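You operate a simulated robot arm through the tools that you are given. There is no shell and no other tool.

The job below is to be done with a simulated robot arm. You get a single attempt, and the scene is never put back.

TASK
Wipe the red drive in the dock, then put it back.
Fine: use the target slot, press wipe once, wait for the end, switch the dock off before you pull the drive; it goes in the drive rack.
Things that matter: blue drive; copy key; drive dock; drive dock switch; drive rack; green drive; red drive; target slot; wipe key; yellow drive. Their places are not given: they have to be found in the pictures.

The check looks at the end state, three seconds after you hand in, the way a careful person would. Anything else that was tipped, shoved, dropped, spilled or broken makes it a failure.

THE ROBOT
A 7-joint arm with a three-finger gripper, fixed in place. Base frame: the origin is on the floor under the middle of its stand, x ahead of it, y to its left, z up; the work surface is at about z = 900. Lengths are in mm, angles in degrees, forces in N, time in s.
It reaches about 1342 mm from its shoulder. Its first joint turns from -166.0 to 166.0 degrees. Payload 2.69 kg.
The tool frame sits at the grasp point between the pads (the TCP): z along the fingers, y along the line on which they close. The tips reach 30 mm beyond it. The gripper opens to 128 mm; its body begins 117 mm behind the TCP.
Orientation is that of the tool frame in the base frame, as a unit quaternion [x, y, z, w]. With the fingers straight down and closing along the base's y, the tool's x points along the base's -x, its y along +y and its z along -z.

THE INTERFACE
- The arm moves only by the tool drive_tool. Its argument "commands" is a list of rows, each an object (a shift or turn left out is 0, a gripper value left out holds the last) with "dp": the shift along the base's x, y, z in mm, a list of three; "turn": the turn, a rotation vector about the base's x, y, z in degrees, a list of three; "fingers": the finger opening in mm, from 0 to 128. In form: [{"dp": [tx, ty, tz], "turn": [wx, wy, wz], "fingers": fingers}, ...]. A call has 1 to 20 rows; each row shifts and turns the commanded pose from where the row before left it. Each row takes 0.2 s and may step no farther than 50 mm and 8.6 degrees from the row before; otherwise, or with a gripper value out of range, the whole call is refused. Where a pose cannot be reached the arm comes as near as it can. A force on the tool above 90 N (or 10 N above the force at the start of the call, whichever is more), or a blocked arm, ends the call early, and 0.2 s more pass. The fingers move at their own pace (about 127 mm/s each) and stop on an object; they squeeze with about 37 N. The grip force told is the motor's: it shows also when the fingers shut on nothing. Time passes only in rows, and 0.2 s behind the last, so rows that do not move let the fingers close. It gives the time, the measured TCP pose, the force on the tool (base axes), the opening and the grip force at its end, in the units of the frame above (readings bear some noise), with the torque about the TCP (base axes, N m) and any sound that the robot's microphone picked up.
- Cameras (640 x 400 px; columns grow to the right, rows downward): "scene" is fixed at [408.4, 657.6, 1549.5]; the picture's right is [0.72, 0.70, 0.00], its down [0.63, -0.65, -0.44] and it looks along [-0.30, 0.31, -0.90] (base axes); focal length 214 px, centre (320, 200). "wrist" rides on the gripper at [58, 54, -131] in the tool frame; the picture's right is [-0.68, 0.74, 0.00], its down [-0.62, -0.57, -0.55] and it looks along [-0.40, -0.37, 0.84] (tool axes); focal length 234 px, centre (320, 200).
- capture(camera): a new picture of that camera. It takes no simulated time.
- raise_lower(by): moves the trunk up (or, below 0, down) by that many mm; the arm rides with it, the base frame stays. It gives what a move gives, with no picture.
- measure_at(camera, pixels): for up to 12 pixels [column, row] of the newest picture of that camera ("zoom" is the newest enlarged one), the place [x, y, z] in the base frame of the surface seen there, good to about 2 mm, but the place of the scene camera against the robot may be out by one fixed shift of up to 18 mm in any direction. It takes no simulated time.
- inspect(camera, box): a new picture of the part [left, top, right, bottom] of that camera's present view, enlarged. It takes no simulated time.
- hand_in(): hands the job in; it is judged then, once.

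Open the gripper and draw the arm clear of the work before you hand the job in, unless the task says otherwise.

The tools are called after "Call:" by a JSON object that holds its "api" and its "payload". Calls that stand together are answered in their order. drive_tool: Moves the arm, as the interface text tells. Its arguments: {"type":"object","properties":{"commands":{"type":"array"}},"required":["commands"]} The other tools are called the same way: raise_lower (by) moves the trunk up or down; capture (camera) takes a picture; measure_at (camera, pixels) gives the place of the surface under pixels of a picture; inspect (camera, box) takes an enlarged picture of a part of a camera's view; hand_in () hands the job in.

At the start:

```text
time: 0.0
eef_pos: [203.1, 773.3, 1290.6]
orientation: [0.0, 1.0, 0.0, 0.0]
ft_force: [0.1, 0.3, -1.0]
torque: [-0.01, -0.01, 0.01]
grip_width: 128.0
gripper_force: 0.0
trunk travel left (down, up): [-200.0, 150.0]
```

scene: 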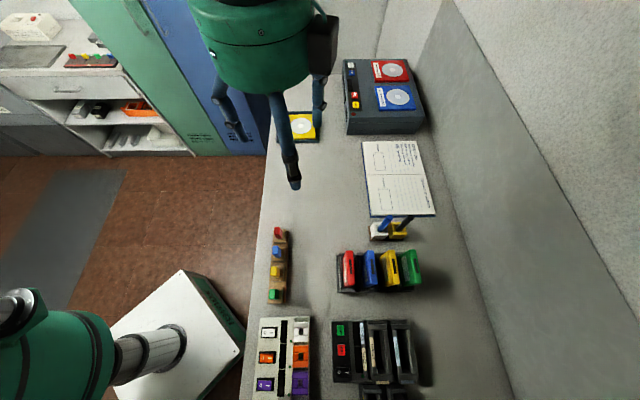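
wrist: 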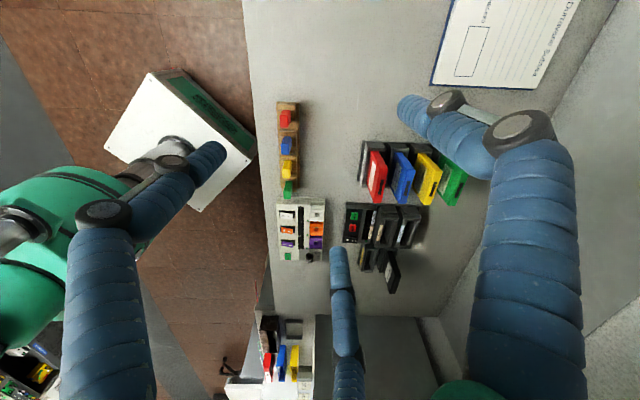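

The scene picture shows a rack with red/blue/yellow/green drives near (380,270) and a dark unit with green/red keys and slots near (372,350). I'll zoom in on these areas in both cameras.

Call:
{"api": "inspect", "payload": {"camera": "scene", "box": [240, 220, 460, 400]}}

Call:
{"api": "inspect", "payload": {"camera": "wrist", "box": [260, 90, 480, 310]}}

```text
2.22 times, centred on (350, 310) of scene
```

zoom: 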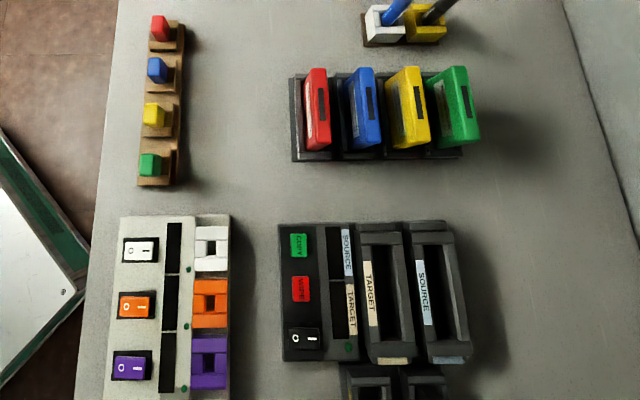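

```text
1.82 times, centred on (370, 200) of wrist
```

zoom: 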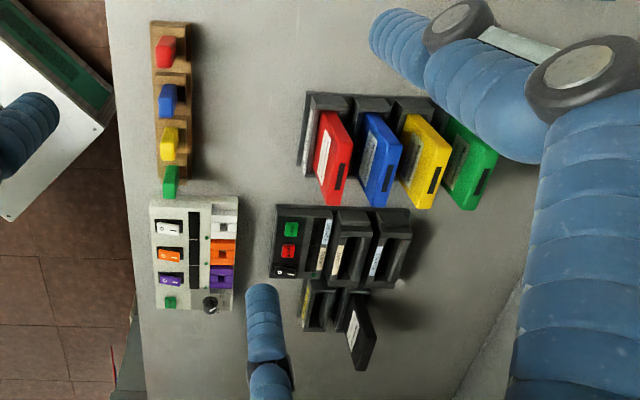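

The dock has COPY (green), WIPE (red), a black rocker switch, and TARGET/SOURCE labelled slots. I'll measure the main points in the wrist picture, which bears no fixed shift.

Call:
{"api": "measure_at", "payload": {"camera": "zoom", "pixels": [[291, 229], [289, 251], [284, 271], [335, 118], [340, 205], [349, 215], [340, 283], [385, 215], [370, 283], [312, 97], [305, 175], [334, 165]]}}

Call:
{"api": "inspect", "payload": {"camera": "scene", "box": [320, 300, 440, 400]}}

```text
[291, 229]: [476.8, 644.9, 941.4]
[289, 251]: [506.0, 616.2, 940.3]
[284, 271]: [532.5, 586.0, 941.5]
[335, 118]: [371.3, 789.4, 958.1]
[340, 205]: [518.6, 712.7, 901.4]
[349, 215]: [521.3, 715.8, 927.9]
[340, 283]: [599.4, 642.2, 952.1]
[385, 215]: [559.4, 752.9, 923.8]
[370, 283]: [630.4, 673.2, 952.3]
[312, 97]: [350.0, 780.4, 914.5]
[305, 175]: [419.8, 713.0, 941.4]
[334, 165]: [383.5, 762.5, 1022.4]
```

```text
4.00 times, centred on (380, 350) of scene
```

zoom: 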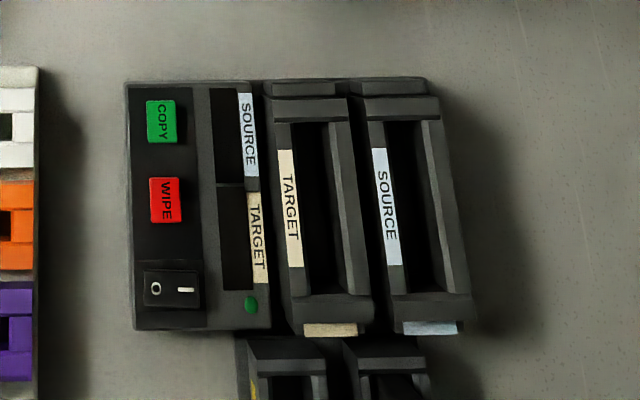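

The dock's target slot is the left of the two (beige label), with the source slot to its right. I'll measure rack and drive dimensions in an enlarged scene view.

Call:
{"api": "inspect", "payload": {"camera": "scene", "box": [325, 235, 435, 305]}}

```text
5.71 times, centred on (380, 270) of scene
```

zoom: 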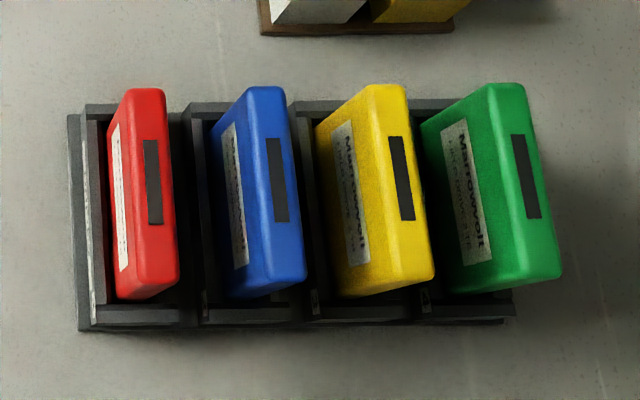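

Call:
{"api": "measure_at", "payload": {"camera": "zoom", "pixels": [[147, 95], [150, 190], [160, 280], [135, 190], [168, 190], [277, 190], [263, 95], [290, 275], [85, 225], [188, 300], [140, 315], [300, 350]]}}

```text
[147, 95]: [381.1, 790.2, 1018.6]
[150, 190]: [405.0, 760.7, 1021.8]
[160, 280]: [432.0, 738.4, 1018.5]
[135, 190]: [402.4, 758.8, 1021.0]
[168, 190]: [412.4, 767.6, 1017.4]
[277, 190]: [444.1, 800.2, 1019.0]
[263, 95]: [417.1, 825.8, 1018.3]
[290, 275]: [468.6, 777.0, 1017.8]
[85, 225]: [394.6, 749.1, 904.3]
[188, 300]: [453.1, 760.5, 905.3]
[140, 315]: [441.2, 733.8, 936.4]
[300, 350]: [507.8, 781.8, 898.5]
```

The drives are about 20 mm thick, about 75–80 mm wide and 55 mm apart, with tops at z≈1020. Before planning the grasp I'll take a fresh wrist picture and measure the finger tips.

Call:
{"api": "inspect", "payload": {"camera": "wrist", "box": [40, 60, 620, 400]}}

Call:
{"api": "measure_at", "payload": {"camera": "wrist", "pixels": [[212, 160], [195, 160], [175, 180], [110, 300], [340, 262], [338, 300], [347, 350], [415, 110], [450, 130], [475, 145], [530, 250], [448, 100]]}}

Call:
{"api": "inspect", "payload": {"camera": "scene", "box": [180, 0, 360, 200]}}

```text
1.10 times, centred on (330, 230) of wrist
```

zoom: 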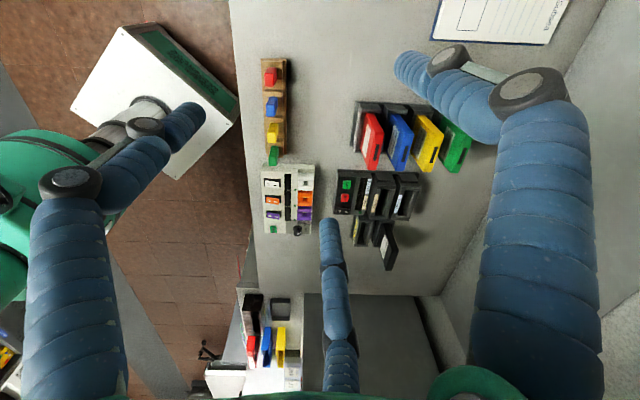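

```text
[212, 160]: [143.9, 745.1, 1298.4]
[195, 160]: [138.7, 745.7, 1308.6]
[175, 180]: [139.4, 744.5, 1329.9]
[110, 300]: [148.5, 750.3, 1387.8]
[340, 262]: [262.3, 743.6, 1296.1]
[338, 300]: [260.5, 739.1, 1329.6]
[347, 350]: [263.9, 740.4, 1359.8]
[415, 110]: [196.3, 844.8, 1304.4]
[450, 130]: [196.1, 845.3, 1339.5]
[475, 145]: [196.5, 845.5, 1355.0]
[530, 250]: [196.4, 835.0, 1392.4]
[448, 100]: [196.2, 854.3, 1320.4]
```

```text
2.00 times, centred on (270, 100) of scene
```

zoom: 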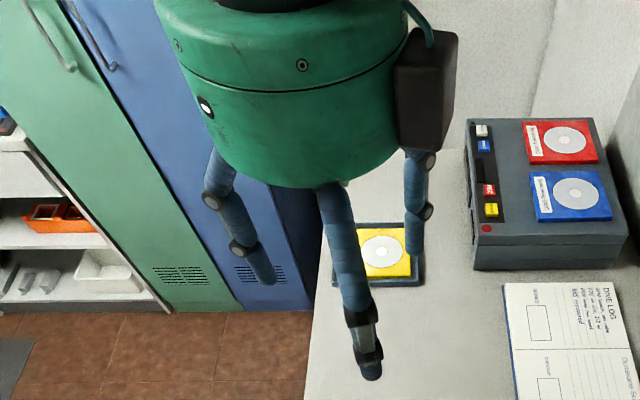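

The three fingers look radial (single finger at +y of the TCP, two at about ±59 in x and −30 in y). I'll part-close the gripper in free air to learn how the fingers move.

Call:
{"api": "drive_tool", "payload": {"commands": [{"fingers": 60}, {"fingers": 60}, {"fingers": 60}, {"fingers": 60}]}}

Call:
{"api": "capture", "payload": {"camera": "wrist"}}

Call:
{"api": "inspect", "payload": {"camera": "scene", "box": [180, 0, 360, 200]}}

```text
time: 1.0
eef_pos: [202.8, 774.4, 1292.2]
orientation: [0.0, 1.0, 0.0, 0.0]
ft_force: [0.1, -0.6, -0.2]
torque: [-0.01, 0.01, -0.01]
grip_width: 60.1
gripper_force: 0.1
trunk travel left (down, up): [-200.0, 150.0]
```

```text
taken
```

wrist: 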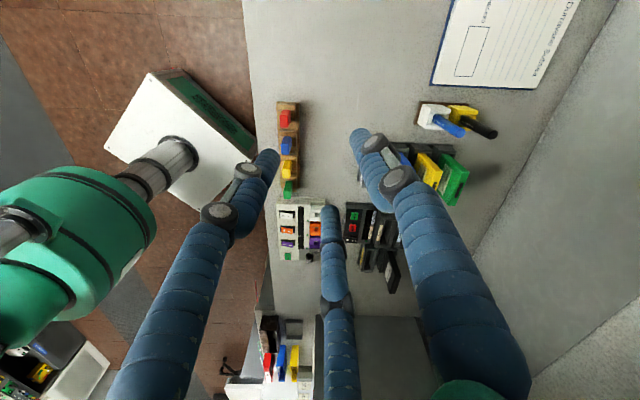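

```text
2.00 times, centred on (270, 100) of scene
```

zoom: 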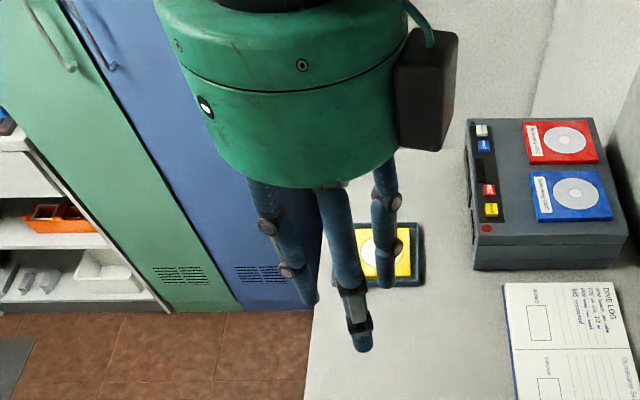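

At 60 mm opening all three fingers moved inward. I'll measure their positions now, then close fully for another look.

Call:
{"api": "measure_at", "payload": {"camera": "wrist", "pixels": [[270, 155], [262, 172], [248, 180], [228, 205], [330, 210], [333, 240], [337, 290], [357, 135], [368, 160], [385, 165], [400, 190], [375, 190]]}}

Call:
{"api": "drive_tool", "payload": {"commands": [{"fingers": 0}, {"fingers": 0}, {"fingers": 0}, {"fingers": 0}]}}

Call:
{"api": "capture", "payload": {"camera": "wrist"}}

Call:
{"api": "inspect", "payload": {"camera": "scene", "box": [180, 0, 360, 200]}}

```text
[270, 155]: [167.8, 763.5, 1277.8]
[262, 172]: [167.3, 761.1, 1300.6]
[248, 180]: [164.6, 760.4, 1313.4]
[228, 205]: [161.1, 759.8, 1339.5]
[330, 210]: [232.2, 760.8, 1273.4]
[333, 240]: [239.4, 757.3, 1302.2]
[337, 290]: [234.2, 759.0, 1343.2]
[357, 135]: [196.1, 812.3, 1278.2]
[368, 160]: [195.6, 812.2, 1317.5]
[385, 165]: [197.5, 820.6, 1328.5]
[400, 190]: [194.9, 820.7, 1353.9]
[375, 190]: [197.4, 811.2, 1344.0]
```

```text
time: 2.0
eef_pos: [203.8, 772.4, 1292.9]
orientation: [0.001, 1.0, 0.0, 0.0]
ft_force: [0.3, -0.3, 0.3]
torque: [0.0, 0.0, 0.0]
grip_width: 2.1
gripper_force: 31.1
trunk travel left (down, up): [-200.0, 150.0]
```

```text
taken
```

wrist: 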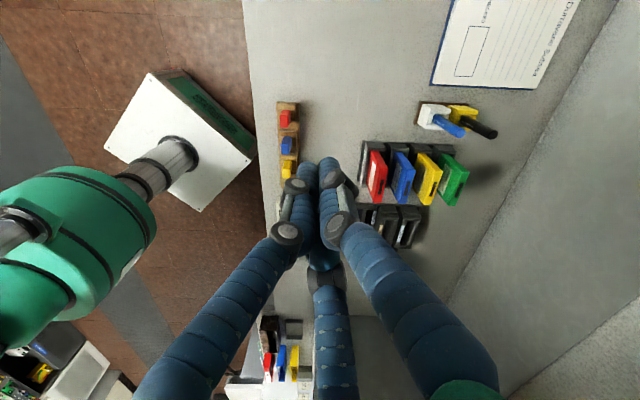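

```text
2.00 times, centred on (270, 100) of scene
```

zoom: 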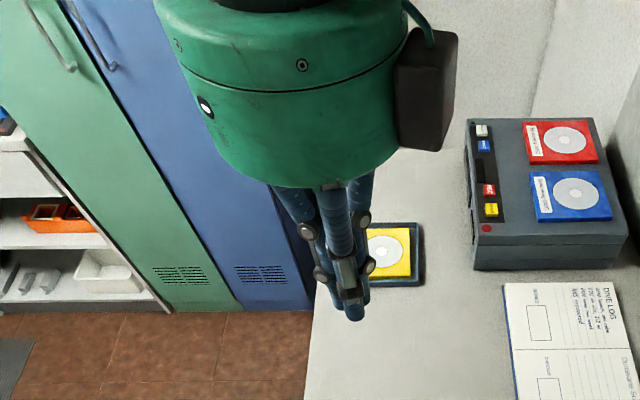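

Closed, the fingers form a cluster about 30–35 mm across, so each finger is about 15 mm thick and they close radially. I'll rotate the tool −45° about z so the closing axis runs along the drive thickness, and move over to look at the rack and dock from above.

Call:
{"api": "drive_tool", "payload": {"commands": [{"dp": [40, 8, -10], "turn": [0, 0, -7.5], "fingers": 100}, {"dp": [40, 8, -10], "turn": [0, 0, -7.5]}, {"dp": [40, 8, -10], "turn": [0, 0, -7.5]}, {"dp": [40, 8, -10], "turn": [0, 0, -7.5]}, {"dp": [40, 8, -10], "turn": [0, 0, -7.5]}, {"dp": [40, 8, -10], "turn": [0, 0, -7.5]}, {}]}}

Call:
{"api": "capture", "payload": {"camera": "wrist"}}

Call:
{"api": "capture", "payload": {"camera": "scene"}}

```text
time: 3.6
eef_pos: [443.3, 822.4, 1232.0]
orientation: [0.383, 0.924, 0.0, -0.001]
ft_force: [0.4, 0.3, -0.4]
torque: [0.01, 0.07, 0.0]
grip_width: 99.9
gripper_force: 0.1
trunk travel left (down, up): [-200.0, 150.0]
```

```text
taken
```

wrist: 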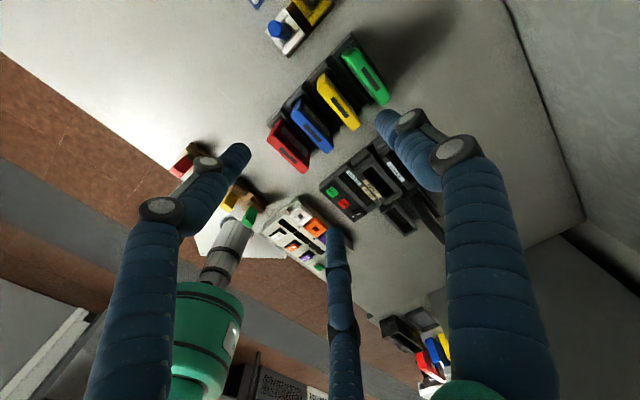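

```text
taken
```

scene: 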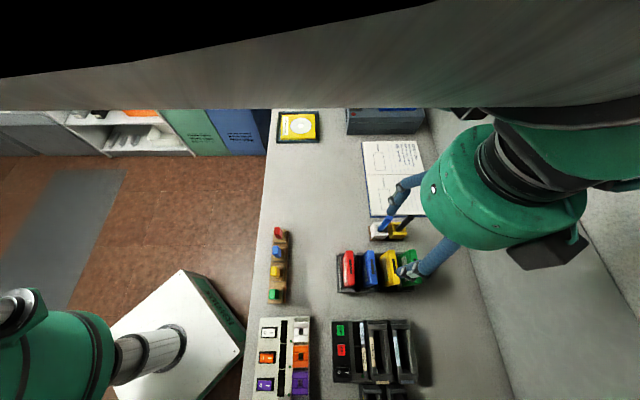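

The wrist view now shows the rack (around (325,100)) and the dock (around (375,190)). I'll zoom in on both for measurement.

Call:
{"api": "inspect", "payload": {"camera": "wrist", "box": [250, 25, 410, 185]}}

```text
2.50 times, centred on (330, 105) of wrist
```

zoom: 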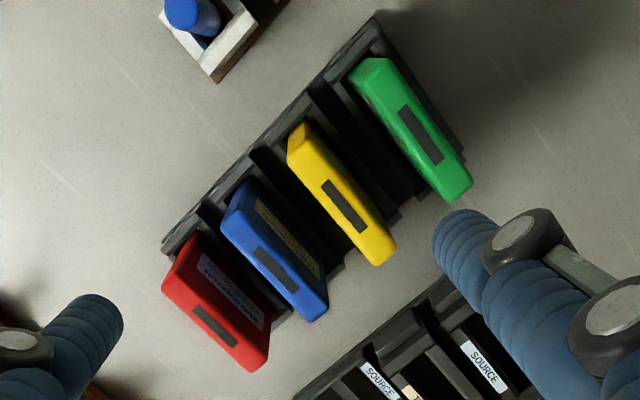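

Call:
{"api": "measure_at", "payload": {"camera": "zoom", "pixels": [[197, 310], [234, 344], [174, 285], [255, 362], [202, 330], [230, 325], [258, 252], [295, 288], [405, 110], [440, 160], [230, 218], [318, 312]]}}

Call:
{"api": "inspect", "payload": {"camera": "wrist", "box": [240, 110, 400, 270]}}

```text
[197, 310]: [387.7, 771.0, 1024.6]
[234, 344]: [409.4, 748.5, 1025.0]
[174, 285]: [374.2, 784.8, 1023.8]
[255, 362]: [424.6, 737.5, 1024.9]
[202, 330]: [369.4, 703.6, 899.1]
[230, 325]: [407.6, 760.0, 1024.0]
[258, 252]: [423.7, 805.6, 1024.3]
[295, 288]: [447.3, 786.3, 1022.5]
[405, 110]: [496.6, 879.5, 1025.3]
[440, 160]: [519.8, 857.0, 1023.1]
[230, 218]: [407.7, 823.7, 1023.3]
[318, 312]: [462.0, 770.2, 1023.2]
```

```text
2.50 times, centred on (320, 190) of wrist
```

zoom: 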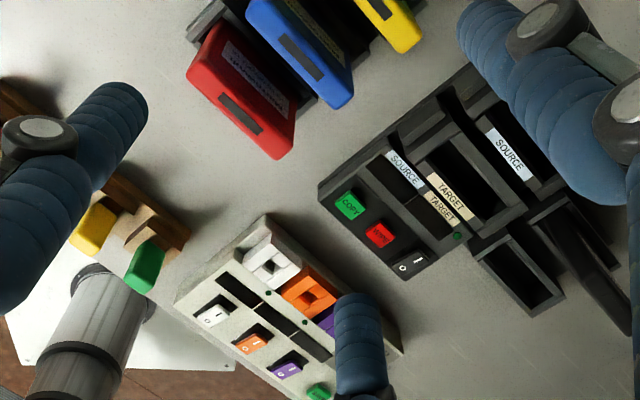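

Red's top centre is about (399,760,1024) with blue about 51 mm away. Next I'll move in for a closer view of the dock, keeping tips above 1075.

Call:
{"api": "drive_tool", "payload": {"commands": [{"dp": [22.5, -15, -30], "fingers": 128}, {"dp": [22.5, -15, -30]}, {"dp": [22.5, -15, -30]}, {"dp": [22.5, -15, -30]}, {}]}}

Call:
{"api": "capture", "payload": {"camera": "wrist"}}

Call:
{"api": "inspect", "payload": {"camera": "wrist", "box": [220, 60, 420, 260]}}

```text
time: 4.8
eef_pos: [531.8, 762.1, 1111.4]
orientation: [0.383, 0.924, 0.0, 0.0]
ft_force: [-0.2, -0.2, 0.0]
torque: [0.03, 0.08, 0.02]
grip_width: 128.0
gripper_force: 0.1
trunk travel left (down, up): [-200.0, 150.0]
```

```text
taken
```

wrist: 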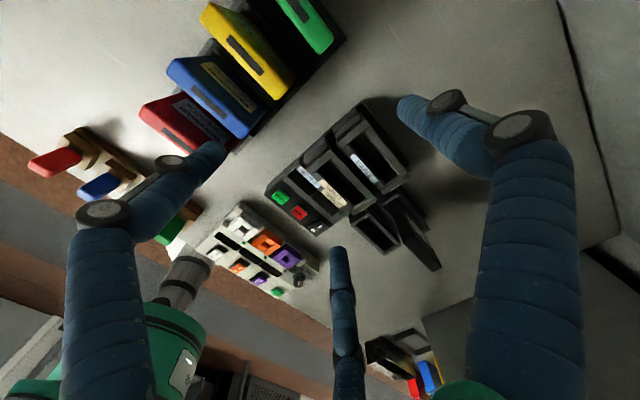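

```text
2.00 times, centred on (320, 160) of wrist
```

zoom: 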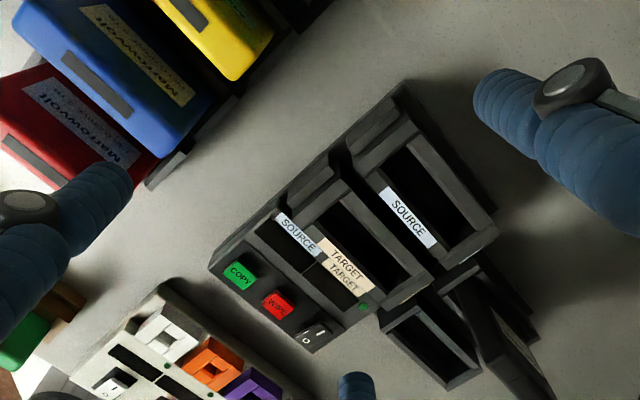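

I'll zoom in tighter on the dock itself.

Call:
{"api": "inspect", "payload": {"camera": "wrist", "box": [255, 95, 415, 245]}}

```text
2.67 times, centred on (335, 170) of wrist
```

zoom: 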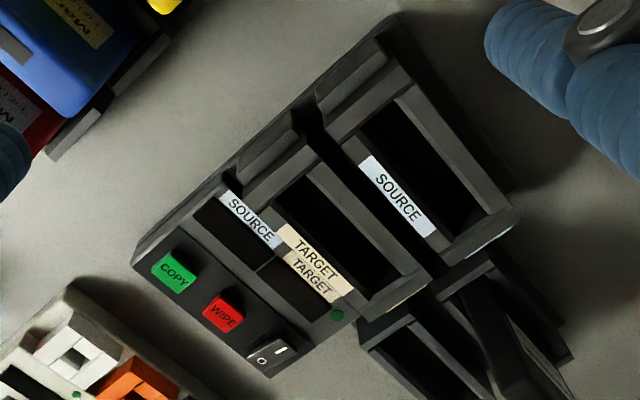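

Call:
{"api": "measure_at", "payload": {"camera": "zoom", "pixels": [[170, 270], [222, 312], [262, 358], [282, 349], [308, 252], [280, 190], [320, 175], [408, 265], [360, 215], [400, 293], [330, 235], [195, 292]]}}

Call:
{"api": "measure_at", "payload": {"camera": "zoom", "pixels": [[265, 240], [295, 285], [337, 315], [298, 195], [290, 212], [345, 275], [370, 285], [385, 275], [360, 250], [300, 215], [350, 310], [430, 275]]}}

```text
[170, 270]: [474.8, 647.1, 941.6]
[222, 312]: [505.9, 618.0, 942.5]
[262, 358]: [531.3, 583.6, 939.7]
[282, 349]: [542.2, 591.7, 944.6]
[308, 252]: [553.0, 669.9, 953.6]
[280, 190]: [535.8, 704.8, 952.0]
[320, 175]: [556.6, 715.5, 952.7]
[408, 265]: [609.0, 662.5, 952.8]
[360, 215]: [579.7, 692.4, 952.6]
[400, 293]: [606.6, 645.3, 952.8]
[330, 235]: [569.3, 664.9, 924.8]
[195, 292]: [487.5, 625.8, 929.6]
```

```text
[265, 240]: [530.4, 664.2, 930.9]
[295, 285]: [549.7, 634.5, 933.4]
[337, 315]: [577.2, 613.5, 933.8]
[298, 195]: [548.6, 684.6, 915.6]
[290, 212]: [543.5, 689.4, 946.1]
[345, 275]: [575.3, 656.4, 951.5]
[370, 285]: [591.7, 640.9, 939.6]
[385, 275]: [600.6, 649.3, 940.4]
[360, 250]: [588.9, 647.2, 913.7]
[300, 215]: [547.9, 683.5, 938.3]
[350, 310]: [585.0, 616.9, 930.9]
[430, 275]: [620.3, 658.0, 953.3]
```

The dock axes lie near ±45°, with rims at z≈953 and keys at z≈942. I'll zoom further into the target slot to find its inner edges.

Call:
{"api": "inspect", "payload": {"camera": "wrist", "box": [300, 150, 390, 215]}}

```text
6.15 times, centred on (345, 182) of wrist
```

zoom: 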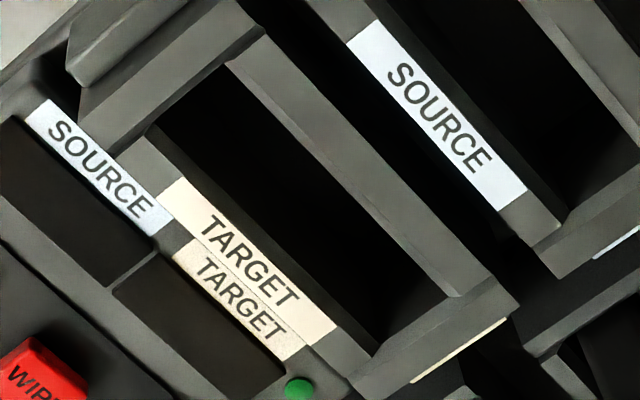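

Call:
{"api": "measure_at", "payload": {"camera": "zoom", "pixels": [[255, 248], [262, 240], [270, 232], [335, 182], [342, 176], [350, 168], [185, 90], [190, 100], [405, 330], [412, 335], [378, 135], [300, 200]]}}

Call:
{"api": "measure_at", "payload": {"camera": "zoom", "pixels": [[162, 140], [175, 112], [220, 72], [232, 62], [440, 300], [380, 350], [310, 80], [440, 210], [420, 150], [430, 275], [400, 290], [350, 230]]}}

```text
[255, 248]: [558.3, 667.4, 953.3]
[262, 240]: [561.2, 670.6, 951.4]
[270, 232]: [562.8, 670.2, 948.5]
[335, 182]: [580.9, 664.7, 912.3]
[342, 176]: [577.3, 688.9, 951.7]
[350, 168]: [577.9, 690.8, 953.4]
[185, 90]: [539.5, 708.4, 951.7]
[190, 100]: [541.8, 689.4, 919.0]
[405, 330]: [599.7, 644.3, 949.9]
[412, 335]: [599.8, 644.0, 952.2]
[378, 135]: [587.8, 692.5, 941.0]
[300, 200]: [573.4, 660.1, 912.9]
```

```text
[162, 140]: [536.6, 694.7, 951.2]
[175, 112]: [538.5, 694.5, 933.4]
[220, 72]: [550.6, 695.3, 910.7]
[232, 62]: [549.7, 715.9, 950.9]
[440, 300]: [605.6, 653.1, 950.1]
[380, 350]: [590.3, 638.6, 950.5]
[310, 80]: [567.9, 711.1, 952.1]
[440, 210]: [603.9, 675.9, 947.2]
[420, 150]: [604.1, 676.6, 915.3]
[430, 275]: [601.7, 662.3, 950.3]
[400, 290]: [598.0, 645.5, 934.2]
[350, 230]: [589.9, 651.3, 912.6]
```

The target slot measures about 24 × 82 mm inside, centred near (572,677), with its floor at z≈912 and its rims at 953. Next I'll move above the red drive for a close look before grasping.

Call:
{"api": "drive_tool", "payload": {"commands": [{"dp": [-45.6, -2, 0], "fingers": 58}, {"dp": [-45.6, -2, 0]}, {"dp": [-45.6, -2, 0]}, {}, {}]}}

Call:
{"api": "capture", "payload": {"camera": "wrist"}}

Call:
{"api": "inspect", "payload": {"camera": "wrist", "box": [220, 60, 420, 200]}}

```text
time: 6.0
eef_pos: [398.1, 756.6, 1111.8]
orientation: [0.383, 0.924, 0.0, 0.001]
ft_force: [0.1, 1.1, 0.0]
torque: [-0.02, 0.02, -0.04]
grip_width: 58.2
gripper_force: 0.0
trunk travel left (down, up): [-200.0, 150.0]
```

```text
taken
```

wrist: 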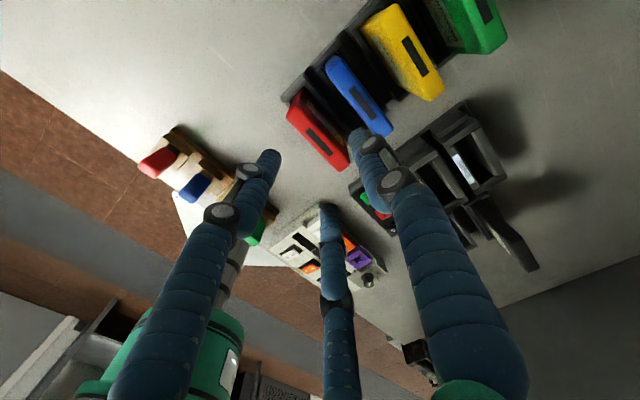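

```text
2.86 times, centred on (320, 130) of wrist
```

zoom: 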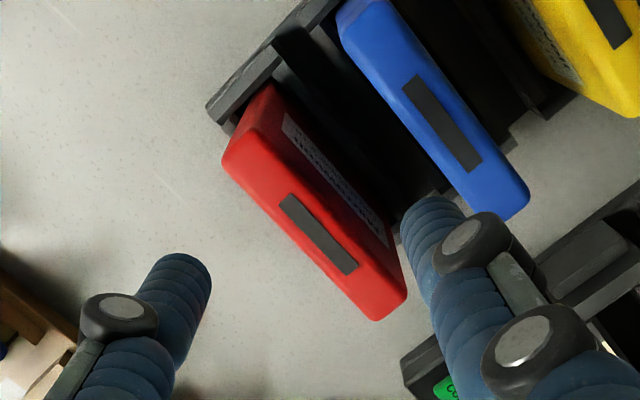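

Call:
{"api": "measure_at", "payload": {"camera": "zoom", "pixels": [[318, 233], [298, 236], [303, 246], [335, 215], [342, 210], [232, 150], [240, 158], [395, 300], [385, 310], [448, 122], [425, 140], [408, 150]]}}

Call:
{"api": "measure_at", "payload": {"camera": "zoom", "pixels": [[355, 222], [340, 180], [290, 150], [365, 250], [290, 55], [230, 105], [310, 45], [370, 170], [390, 245], [350, 130], [345, 25], [515, 200]]}}

```text
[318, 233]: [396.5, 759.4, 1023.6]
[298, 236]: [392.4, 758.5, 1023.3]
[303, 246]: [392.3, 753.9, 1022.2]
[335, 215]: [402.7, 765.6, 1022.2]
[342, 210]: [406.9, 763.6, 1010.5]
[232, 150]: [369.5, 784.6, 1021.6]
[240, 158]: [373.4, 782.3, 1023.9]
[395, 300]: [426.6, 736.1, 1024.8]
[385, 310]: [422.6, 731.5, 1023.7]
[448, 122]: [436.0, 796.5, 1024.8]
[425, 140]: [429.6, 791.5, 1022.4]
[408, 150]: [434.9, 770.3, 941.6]
```

```text
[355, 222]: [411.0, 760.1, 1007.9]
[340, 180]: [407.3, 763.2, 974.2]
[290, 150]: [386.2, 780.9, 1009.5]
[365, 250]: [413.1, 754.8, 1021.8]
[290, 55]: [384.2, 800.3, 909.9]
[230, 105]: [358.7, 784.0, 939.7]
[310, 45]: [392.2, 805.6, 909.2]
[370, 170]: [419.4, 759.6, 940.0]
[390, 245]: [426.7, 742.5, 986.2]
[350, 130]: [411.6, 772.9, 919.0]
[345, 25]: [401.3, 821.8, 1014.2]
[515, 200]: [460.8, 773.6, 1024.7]
```

Red's top centre is at about (397.0, 759.4), with its right face at u≈827.5 and blue's left face at u≈861.5, which leaves a 34 mm gap. I'll align the TCP, set the opening to 54, and descend so the tips are just above the drive tops to check clearance.

Call:
{"api": "drive_tool", "payload": {"commands": [{"dp": [-3.4, -0.2, 0], "fingers": 54}, {"dp": [0, 0, -25]}, {"dp": [0, 0, -25]}, {}]}}

Call:
{"api": "capture", "payload": {"camera": "wrist"}}

Call:
{"api": "inspect", "payload": {"camera": "wrist", "box": [220, 60, 420, 200]}}

Call:
{"api": "inspect", "payload": {"camera": "scene", "box": [300, 180, 460, 320]}}

```text
time: 7.0
eef_pos: [391.5, 755.2, 1061.5]
orientation: [0.383, 0.924, 0.0, 0.0]
ft_force: [0.9, 0.8, 0.8]
torque: [0.0, -0.02, -0.01]
grip_width: 53.9
gripper_force: 0.1
trunk travel left (down, up): [-200.0, 150.0]
```

```text
taken
```

wrist: 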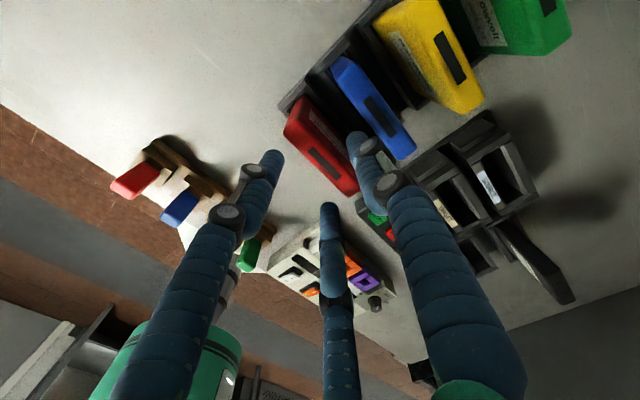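

```text
2.86 times, centred on (320, 130) of wrist
```

zoom: 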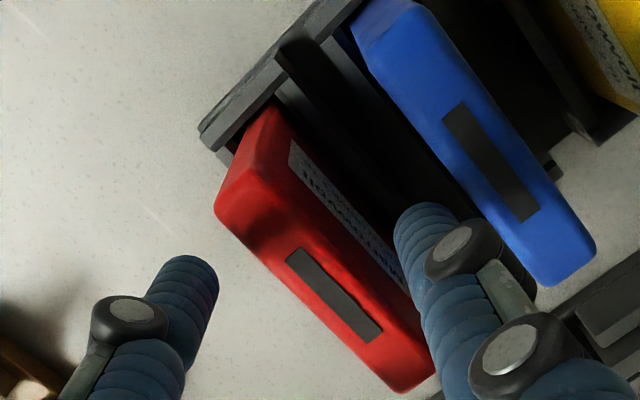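

```text
2.86 times, centred on (380, 250) of scene
```

zoom: 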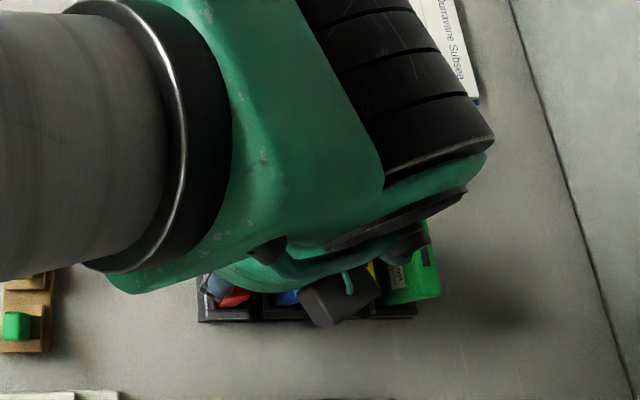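

Call:
{"api": "measure_at", "payload": {"camera": "zoom", "pixels": [[425, 207], [402, 215], [405, 240], [440, 210], [425, 235], [190, 262], [205, 265], [190, 290], [342, 292], [465, 130], [490, 165], [422, 330]]}}

Call:
{"api": "measure_at", "payload": {"camera": "wrist", "pixels": [[330, 205], [330, 225], [355, 135], [360, 150], [272, 155], [268, 175]]}}

```text
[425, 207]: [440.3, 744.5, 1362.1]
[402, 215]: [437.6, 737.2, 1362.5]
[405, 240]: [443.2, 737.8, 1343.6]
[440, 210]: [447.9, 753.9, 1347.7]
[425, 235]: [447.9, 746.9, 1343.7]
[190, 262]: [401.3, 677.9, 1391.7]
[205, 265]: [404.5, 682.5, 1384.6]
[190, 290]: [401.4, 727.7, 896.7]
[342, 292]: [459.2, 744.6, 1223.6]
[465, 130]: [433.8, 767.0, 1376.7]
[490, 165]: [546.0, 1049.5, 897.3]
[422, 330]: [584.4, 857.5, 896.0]
```

```text
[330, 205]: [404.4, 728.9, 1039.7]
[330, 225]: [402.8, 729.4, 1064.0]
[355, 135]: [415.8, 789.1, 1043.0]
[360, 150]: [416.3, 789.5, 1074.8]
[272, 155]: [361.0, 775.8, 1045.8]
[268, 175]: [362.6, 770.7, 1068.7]
```

The scene view is blocked by the arm; the wrist readings put the single finger at u≈850 and the two others at u≈796. I'll tighten the opening slightly to 50 and recheck with an enlarged wrist view.

Call:
{"api": "drive_tool", "payload": {"commands": [{"fingers": 50}, {}]}}

Call:
{"api": "inspect", "payload": {"camera": "wrist", "box": [250, 70, 430, 220]}}

```text
time: 7.6
eef_pos: [393.2, 754.9, 1061.9]
orientation: [0.382, 0.924, -0.001, 0.0]
ft_force: [-0.1, 0.3, 0.1]
torque: [-0.01, -0.02, -0.03]
grip_width: 50.1
gripper_force: 0.0
trunk travel left (down, up): [-200.0, 150.0]
```

```text
2.67 times, centred on (340, 145) of wrist
```

zoom: 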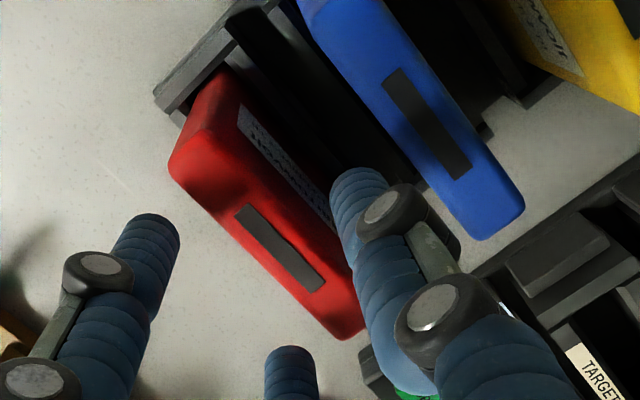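

Call:
{"api": "measure_at", "payload": {"camera": "zoom", "pixels": [[360, 175], [340, 190], [345, 215], [378, 175], [150, 222], [172, 230], [160, 250], [290, 352], [280, 248], [258, 262], [300, 232], [395, 130]]}}

```text
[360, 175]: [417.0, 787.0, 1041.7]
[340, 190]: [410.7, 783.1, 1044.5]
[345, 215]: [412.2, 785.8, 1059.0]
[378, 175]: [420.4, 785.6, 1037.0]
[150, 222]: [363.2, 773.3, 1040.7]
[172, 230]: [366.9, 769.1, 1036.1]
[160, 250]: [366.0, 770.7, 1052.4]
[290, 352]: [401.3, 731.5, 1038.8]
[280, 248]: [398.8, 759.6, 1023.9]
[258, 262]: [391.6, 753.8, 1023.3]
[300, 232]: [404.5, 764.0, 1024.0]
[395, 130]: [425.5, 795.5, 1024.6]
```

Clearances look like about 4–6 mm on each side. I'll shift 1 mm away from blue and descend in short steps, watching the force.

Call:
{"api": "drive_tool", "payload": {"commands": [{"dp": [-0.7, -0.7, 0]}, {"dp": [0, 0, -8]}, {"dp": [0, 0, -8]}, {"dp": [0, 0, -8]}, {}]}}

Call:
{"api": "inspect", "payload": {"camera": "wrist", "box": [250, 70, 430, 220]}}

```text
time: 8.8
eef_pos: [393.1, 752.7, 1038.1]
orientation: [0.383, 0.924, 0.0, 0.0]
ft_force: [0.4, 0.5, -0.2]
torque: [0.03, -0.02, -0.02]
grip_width: 49.9
gripper_force: 0.0
trunk travel left (down, up): [-200.0, 150.0]
```

```text
2.67 times, centred on (340, 145) of wrist
```

zoom: 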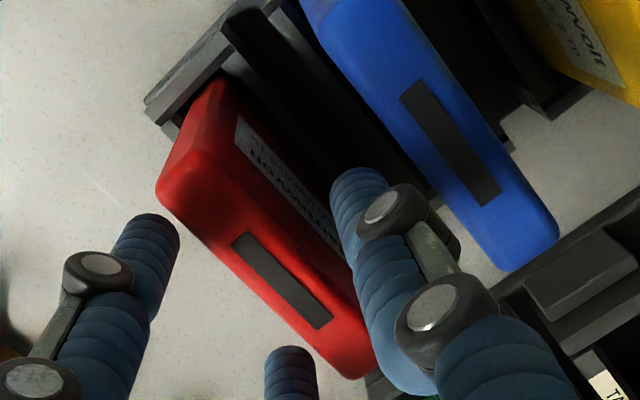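

No contact so far, and the tips are beside the drive. I'll check the knuckle near (395,205) against blue before descending the rest.

Call:
{"api": "measure_at", "payload": {"camera": "zoom", "pixels": [[385, 205], [415, 195], [440, 225], [455, 245], [435, 305], [405, 320], [360, 175], [420, 180], [400, 120], [335, 190]]}}

```text
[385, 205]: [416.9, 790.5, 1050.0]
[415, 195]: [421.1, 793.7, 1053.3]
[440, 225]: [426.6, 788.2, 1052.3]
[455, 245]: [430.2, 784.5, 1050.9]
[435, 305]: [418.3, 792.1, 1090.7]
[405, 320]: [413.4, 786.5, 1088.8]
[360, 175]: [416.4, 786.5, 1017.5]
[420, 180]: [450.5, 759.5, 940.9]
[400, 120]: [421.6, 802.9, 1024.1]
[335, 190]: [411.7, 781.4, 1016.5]
```

The single finger's knuckle would pass within about 3 mm of blue, so I'll close to 44 and shift 2 mm away from blue before descending to z≈1003.

Call:
{"api": "drive_tool", "payload": {"commands": [{"dp": [-1.4, -1.4, 0], "fingers": 44}, {}, {"dp": [0, 0, -8]}, {"dp": [0, 0, -8]}, {}]}}

Call:
{"api": "inspect", "payload": {"camera": "wrist", "box": [250, 70, 430, 220]}}

```text
time: 10.0
eef_pos: [391.2, 751.9, 1023.2]
orientation: [0.383, 0.924, 0.0, 0.001]
ft_force: [0.4, 0.1, -0.5]
torque: [0.0, 0.01, -0.02]
grip_width: 43.8
gripper_force: 0.1
trunk travel left (down, up): [-200.0, 150.0]
```

```text
2.67 times, centred on (340, 145) of wrist
```

zoom: 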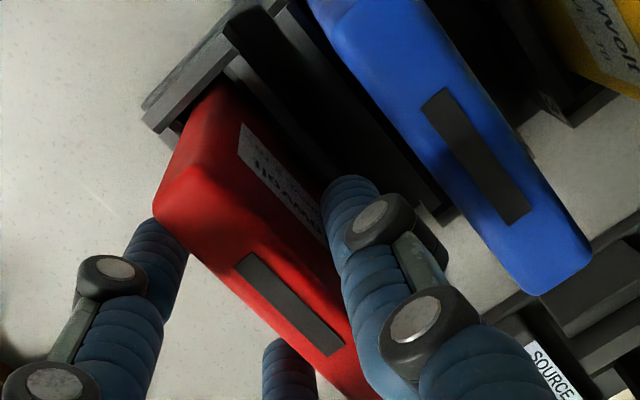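

The fingers straddle red with visible gaps and no force. I'll descend another 17 mm to z≈1003.

Call:
{"api": "drive_tool", "payload": {"commands": [{"dp": [0, 0, -6]}, {"dp": [0, 0, -6]}, {"dp": [0, 0, -5]}, {}]}}

Call:
{"api": "inspect", "payload": {"camera": "wrist", "box": [250, 70, 430, 220]}}

```text
time: 11.0
eef_pos: [391.4, 753.0, 1005.6]
orientation: [0.382, 0.924, 0.0, -0.001]
ft_force: [-0.1, 0.4, 0.6]
torque: [0.0, 0.02, 0.05]
grip_width: 44.1
gripper_force: 0.1
trunk travel left (down, up): [-200.0, 150.0]
```

```text
2.67 times, centred on (340, 145) of wrist
```

zoom: 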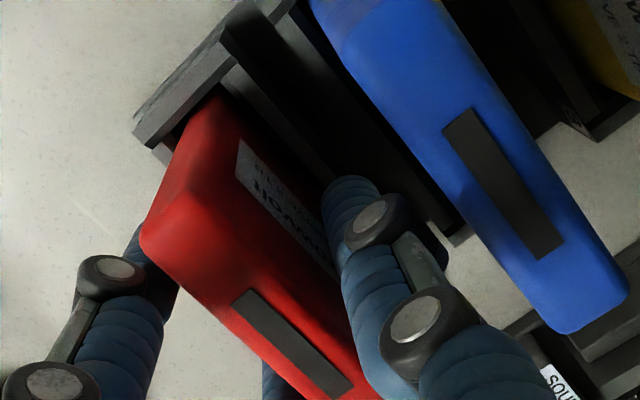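

At z≈1003 and clear. I'll close in small steps, watching the side force for uneven contact.

Call:
{"api": "drive_tool", "payload": {"commands": [{"fingers": 38}, {}]}}

Call:
{"api": "drive_tool", "payload": {"commands": [{"fingers": 34}, {}]}}

```text
time: 11.6
eef_pos: [390.4, 752.1, 1005.9]
orientation: [0.383, 0.924, 0.0, 0.0]
ft_force: [0.3, 0.1, 1.0]
torque: [0.01, 0.01, -0.05]
grip_width: 38.1
gripper_force: 0.1
trunk travel left (down, up): [-200.0, 150.0]
```

```text
time: 12.2
eef_pos: [390.2, 753.1, 1005.3]
orientation: [0.382, 0.924, 0.0, 0.001]
ft_force: [-0.1, 0.2, 1.2]
torque: [0.0, 0.01, 0.0]
grip_width: 33.9
gripper_force: 0.0
trunk travel left (down, up): [-200.0, 150.0]
```

No contact yet at 34 mm. I'll look again before closing further.

Call:
{"api": "inspect", "payload": {"camera": "wrist", "box": [250, 70, 430, 220]}}

Call:
{"api": "drive_tool", "payload": {"commands": [{"fingers": 30}, {}]}}

```text
2.67 times, centred on (340, 145) of wrist
```

zoom: 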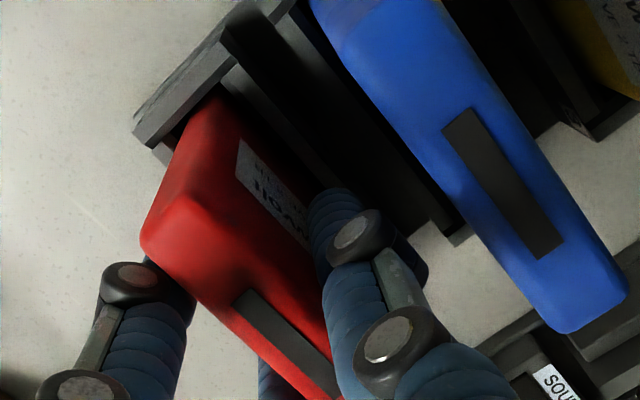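

```text
time: 12.8
eef_pos: [392.4, 753.6, 1006.0]
orientation: [0.383, 0.924, 0.001, 0.0]
ft_force: [-0.4, 0.4, 0.2]
torque: [0.0, -0.01, -0.01]
grip_width: 30.3
gripper_force: 0.1
trunk travel left (down, up): [-200.0, 150.0]
```

Call:
{"api": "drive_tool", "payload": {"commands": [{"fingers": 27}, {}]}}

Call:
{"api": "inspect", "payload": {"camera": "wrist", "box": [250, 70, 430, 220]}}

```text
time: 13.4
eef_pos: [392.7, 753.0, 1005.2]
orientation: [0.384, 0.924, 0.0, 0.0]
ft_force: [1.7, 0.9, -0.4]
torque: [0.07, -0.13, -0.05]
grip_width: 27.9
gripper_force: 36.7
trunk travel left (down, up): [-200.0, 150.0]
```

```text
2.67 times, centred on (340, 145) of wrist
```

zoom: 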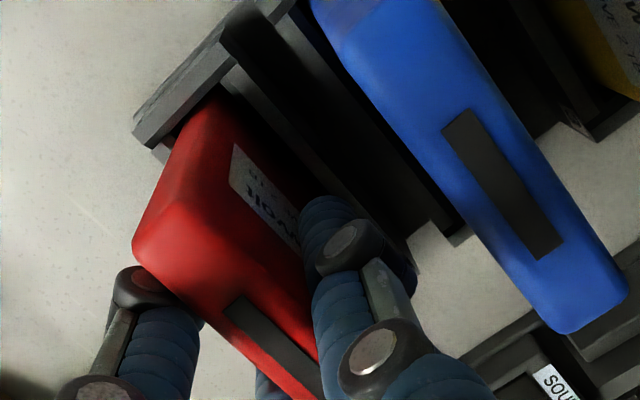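

The grip closed at 27.9 mm with 36.7 N and only about 2 N of side force. I'll hold the squeeze firmly and start lifting slowly.

Call:
{"api": "drive_tool", "payload": {"commands": [{"fingers": 10}, {}, {}]}}

Call:
{"api": "drive_tool", "payload": {"commands": [{"dp": [0, 0, 4]}, {"dp": [0, 0, 4]}, {"dp": [0, 0, 4]}, {}]}}

Call:
{"api": "inspect", "payload": {"camera": "wrist", "box": [250, 70, 430, 220]}}

```text
time: 14.2
eef_pos: [390.1, 752.4, 1005.5]
orientation: [0.383, 0.924, 0.001, 0.0]
ft_force: [3.2, 2.8, -0.6]
torque: [0.2, -0.19, -0.03]
grip_width: 28.0
gripper_force: 36.4
trunk travel left (down, up): [-200.0, 150.0]
```

```text
time: 15.2
eef_pos: [391.9, 753.2, 1016.8]
orientation: [0.382, 0.924, 0.0, 0.001]
ft_force: [1.8, 2.2, -0.6]
torque: [0.17, -0.17, -0.02]
grip_width: 27.5
gripper_force: 37.1
trunk travel left (down, up): [-200.0, 150.0]
```

```text
2.67 times, centred on (340, 145) of wrist
```

zoom: 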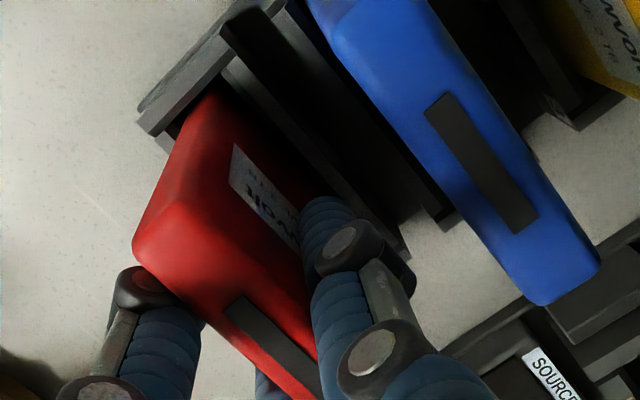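

The drive rises with the gripper. I'll keep lifting straight up with a 1 mm shift to +u to relieve the side force until it's clear of the rack.

Call:
{"api": "drive_tool", "payload": {"commands": [{"dp": [0.7, 0.7, 4]}, {"dp": [0, 0, 8]}, {"dp": [0, 0, 8]}, {"dp": [0, 0, 10]}, {"dp": [0, 0, 10]}, {}]}}

Call:
{"api": "drive_tool", "payload": {"commands": [{"dp": [0, 0, 25]}, {"dp": [0, 0, 30]}, {"dp": [0, 0, 30]}, {"dp": [0, 0, 30]}, {}]}}

Call:
{"api": "capture", "payload": {"camera": "wrist"}}

Call:
{"api": "capture", "payload": {"camera": "scene"}}

```text
time: 16.6
eef_pos: [392.0, 754.0, 1055.3]
orientation: [0.383, 0.924, 0.0, 0.0]
ft_force: [0.1, -0.7, -2.3]
torque: [0.0, -0.02, -0.01]
grip_width: 27.7
gripper_force: 36.8
trunk travel left (down, up): [-200.0, 150.0]
```

```text
time: 17.8
eef_pos: [391.7, 754.8, 1171.0]
orientation: [0.382, 0.924, 0.001, 0.0]
ft_force: [0.0, -0.3, -1.2]
torque: [0.01, 0.0, -0.02]
grip_width: 27.6
gripper_force: 36.8
trunk travel left (down, up): [-200.0, 150.0]
```

```text
taken
```

wrist: 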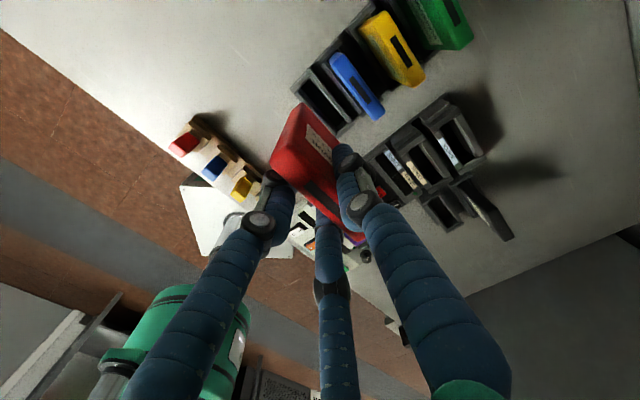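

```text
taken
```

scene: 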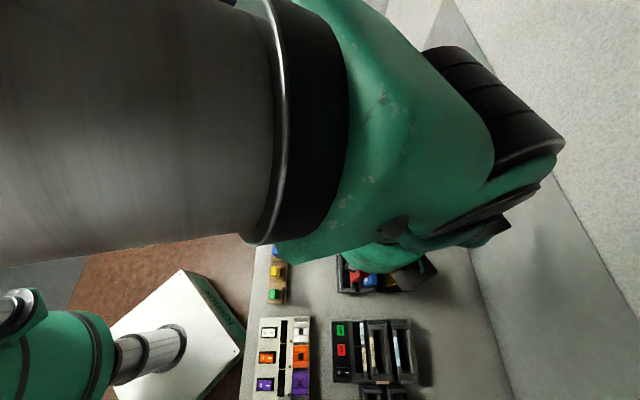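

The drive is held, and the empty red slot is now visible at about (325,105). I'll measure the held drive relative to the TCP and the empty rack slot.

Call:
{"api": "inspect", "payload": {"camera": "wrist", "box": [240, 80, 400, 240]}}

```text
2.50 times, centred on (320, 160) of wrist
```

zoom: 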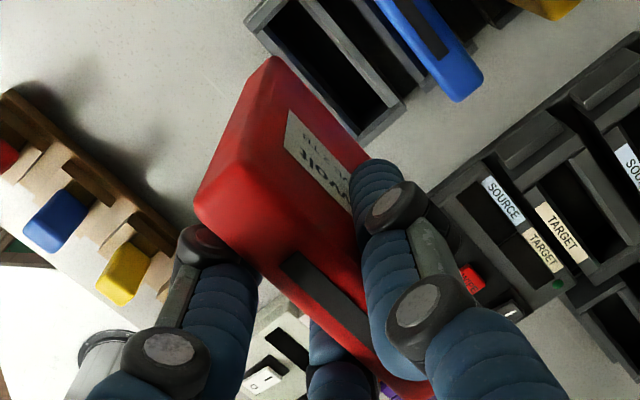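

Call:
{"api": "measure_at", "payload": {"camera": "zoom", "pixels": [[315, 125], [330, 180], [285, 100], [345, 150], [275, 70], [262, 70], [240, 130], [215, 190], [330, 295], [290, 262], [225, 205], [265, 100]]}}

Call:
{"api": "inspect", "payload": {"camera": "wrist", "box": [280, 50, 400, 150]}}

```text
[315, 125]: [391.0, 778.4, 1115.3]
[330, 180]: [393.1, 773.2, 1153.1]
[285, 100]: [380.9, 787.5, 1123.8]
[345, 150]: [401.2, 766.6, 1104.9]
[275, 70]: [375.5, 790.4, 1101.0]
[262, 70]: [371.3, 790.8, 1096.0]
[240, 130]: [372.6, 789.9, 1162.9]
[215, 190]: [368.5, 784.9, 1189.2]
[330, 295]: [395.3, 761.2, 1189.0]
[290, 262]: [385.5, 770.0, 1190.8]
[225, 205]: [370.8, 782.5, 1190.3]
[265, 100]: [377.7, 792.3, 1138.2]
```

```text
4.00 times, centred on (340, 100) of wrist
```

zoom: 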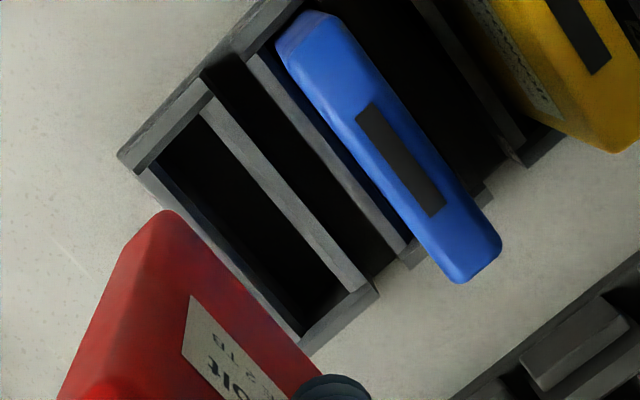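

Call:
{"api": "measure_at", "payload": {"camera": "zoom", "pixels": [[150, 172], [190, 215], [270, 225], [262, 228], [215, 115], [340, 272], [175, 130], [180, 140], [325, 320], [335, 305], [320, 290], [205, 185]]}}

Call:
{"api": "measure_at", "payload": {"camera": "zoom", "pixels": [[205, 230], [195, 212], [250, 200], [300, 280], [310, 310], [225, 265], [180, 165], [240, 215], [300, 325], [165, 155], [205, 105], [230, 170]]}}

```text
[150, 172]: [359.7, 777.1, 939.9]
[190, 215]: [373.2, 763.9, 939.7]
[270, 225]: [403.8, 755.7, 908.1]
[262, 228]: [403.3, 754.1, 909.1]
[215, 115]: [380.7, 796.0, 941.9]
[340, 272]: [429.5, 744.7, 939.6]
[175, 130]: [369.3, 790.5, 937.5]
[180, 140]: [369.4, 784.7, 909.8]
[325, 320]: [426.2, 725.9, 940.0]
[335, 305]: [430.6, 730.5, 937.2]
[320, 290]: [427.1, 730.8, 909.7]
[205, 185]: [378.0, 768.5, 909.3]
```

```text
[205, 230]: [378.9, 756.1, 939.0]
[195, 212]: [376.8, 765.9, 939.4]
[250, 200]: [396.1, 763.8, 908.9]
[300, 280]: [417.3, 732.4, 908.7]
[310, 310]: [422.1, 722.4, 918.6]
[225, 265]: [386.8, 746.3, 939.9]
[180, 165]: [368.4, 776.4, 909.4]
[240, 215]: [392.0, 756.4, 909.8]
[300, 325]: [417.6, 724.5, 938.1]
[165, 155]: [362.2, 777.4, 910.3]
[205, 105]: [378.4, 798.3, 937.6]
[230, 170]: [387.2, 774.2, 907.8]
```

The rack slot spans u≈808–828.5 and v≈−297…−213.5, with its floor at 909. I'll carry the drive over the target slot at a safe height (drive bottom ≈1070).

Call:
{"api": "drive_tool", "payload": {"commands": [{"dp": [35.3, -16.4, 0]}, {"dp": [35.3, -16.4, 0]}, {"dp": [35.3, -16.4, 0]}, {"dp": [35.3, -16.4, 0]}, {"dp": [35.2, -16.3, 0]}, {}, {}]}}

Call:
{"api": "capture", "payload": {"camera": "wrist"}}

Call:
{"api": "inspect", "payload": {"camera": "scene", "box": [320, 300, 440, 400]}}

```text
time: 19.4
eef_pos: [566.6, 672.6, 1173.7]
orientation: [0.382, 0.924, 0.001, 0.0]
ft_force: [-0.6, 1.3, -2.4]
torque: [0.0, 0.02, -0.04]
grip_width: 27.7
gripper_force: 36.5
trunk travel left (down, up): [-200.0, 150.0]
```

```text
taken
```

wrist: 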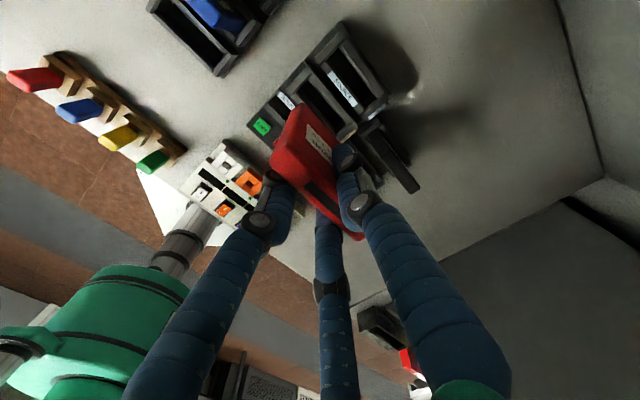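

```text
4.00 times, centred on (380, 350) of scene
```

zoom: 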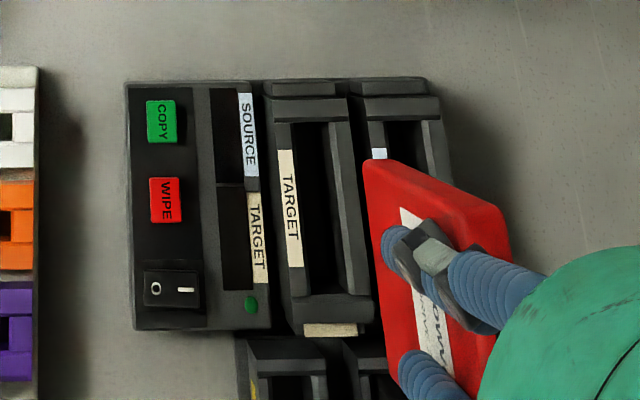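

The scene view shows the switch with O at (155,290) and I at (187,290) in the zoom. I'll measure the rocker's tilt and the LED.

Call:
{"api": "measure_at", "payload": {"camera": "zoom", "pixels": [[147, 300], [155, 298], [165, 300], [173, 298], [182, 300], [190, 300], [196, 285], [148, 280], [250, 305], [163, 120], [165, 200], [205, 310]]}}

Call:
{"api": "inspect", "payload": {"camera": "scene", "box": [350, 362, 390, 392]}}

```text
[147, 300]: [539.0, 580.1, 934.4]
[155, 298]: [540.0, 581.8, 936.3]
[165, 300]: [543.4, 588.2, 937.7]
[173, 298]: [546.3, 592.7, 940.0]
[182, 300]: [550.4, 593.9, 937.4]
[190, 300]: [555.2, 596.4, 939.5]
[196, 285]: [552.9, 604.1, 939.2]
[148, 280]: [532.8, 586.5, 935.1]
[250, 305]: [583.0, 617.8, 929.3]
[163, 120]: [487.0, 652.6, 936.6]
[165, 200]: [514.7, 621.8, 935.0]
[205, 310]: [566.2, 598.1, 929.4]
```

```text
13.33 times, centred on (370, 377) of scene
```

zoom: 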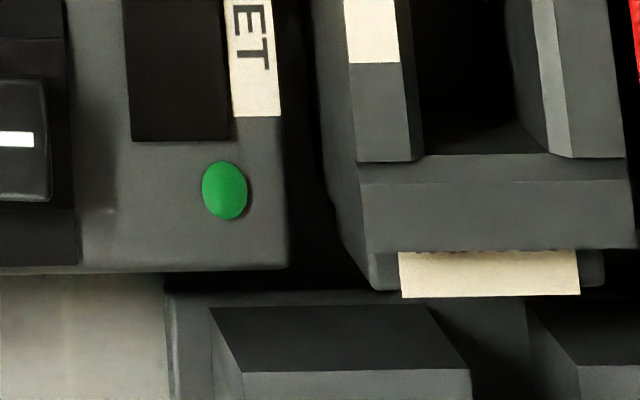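

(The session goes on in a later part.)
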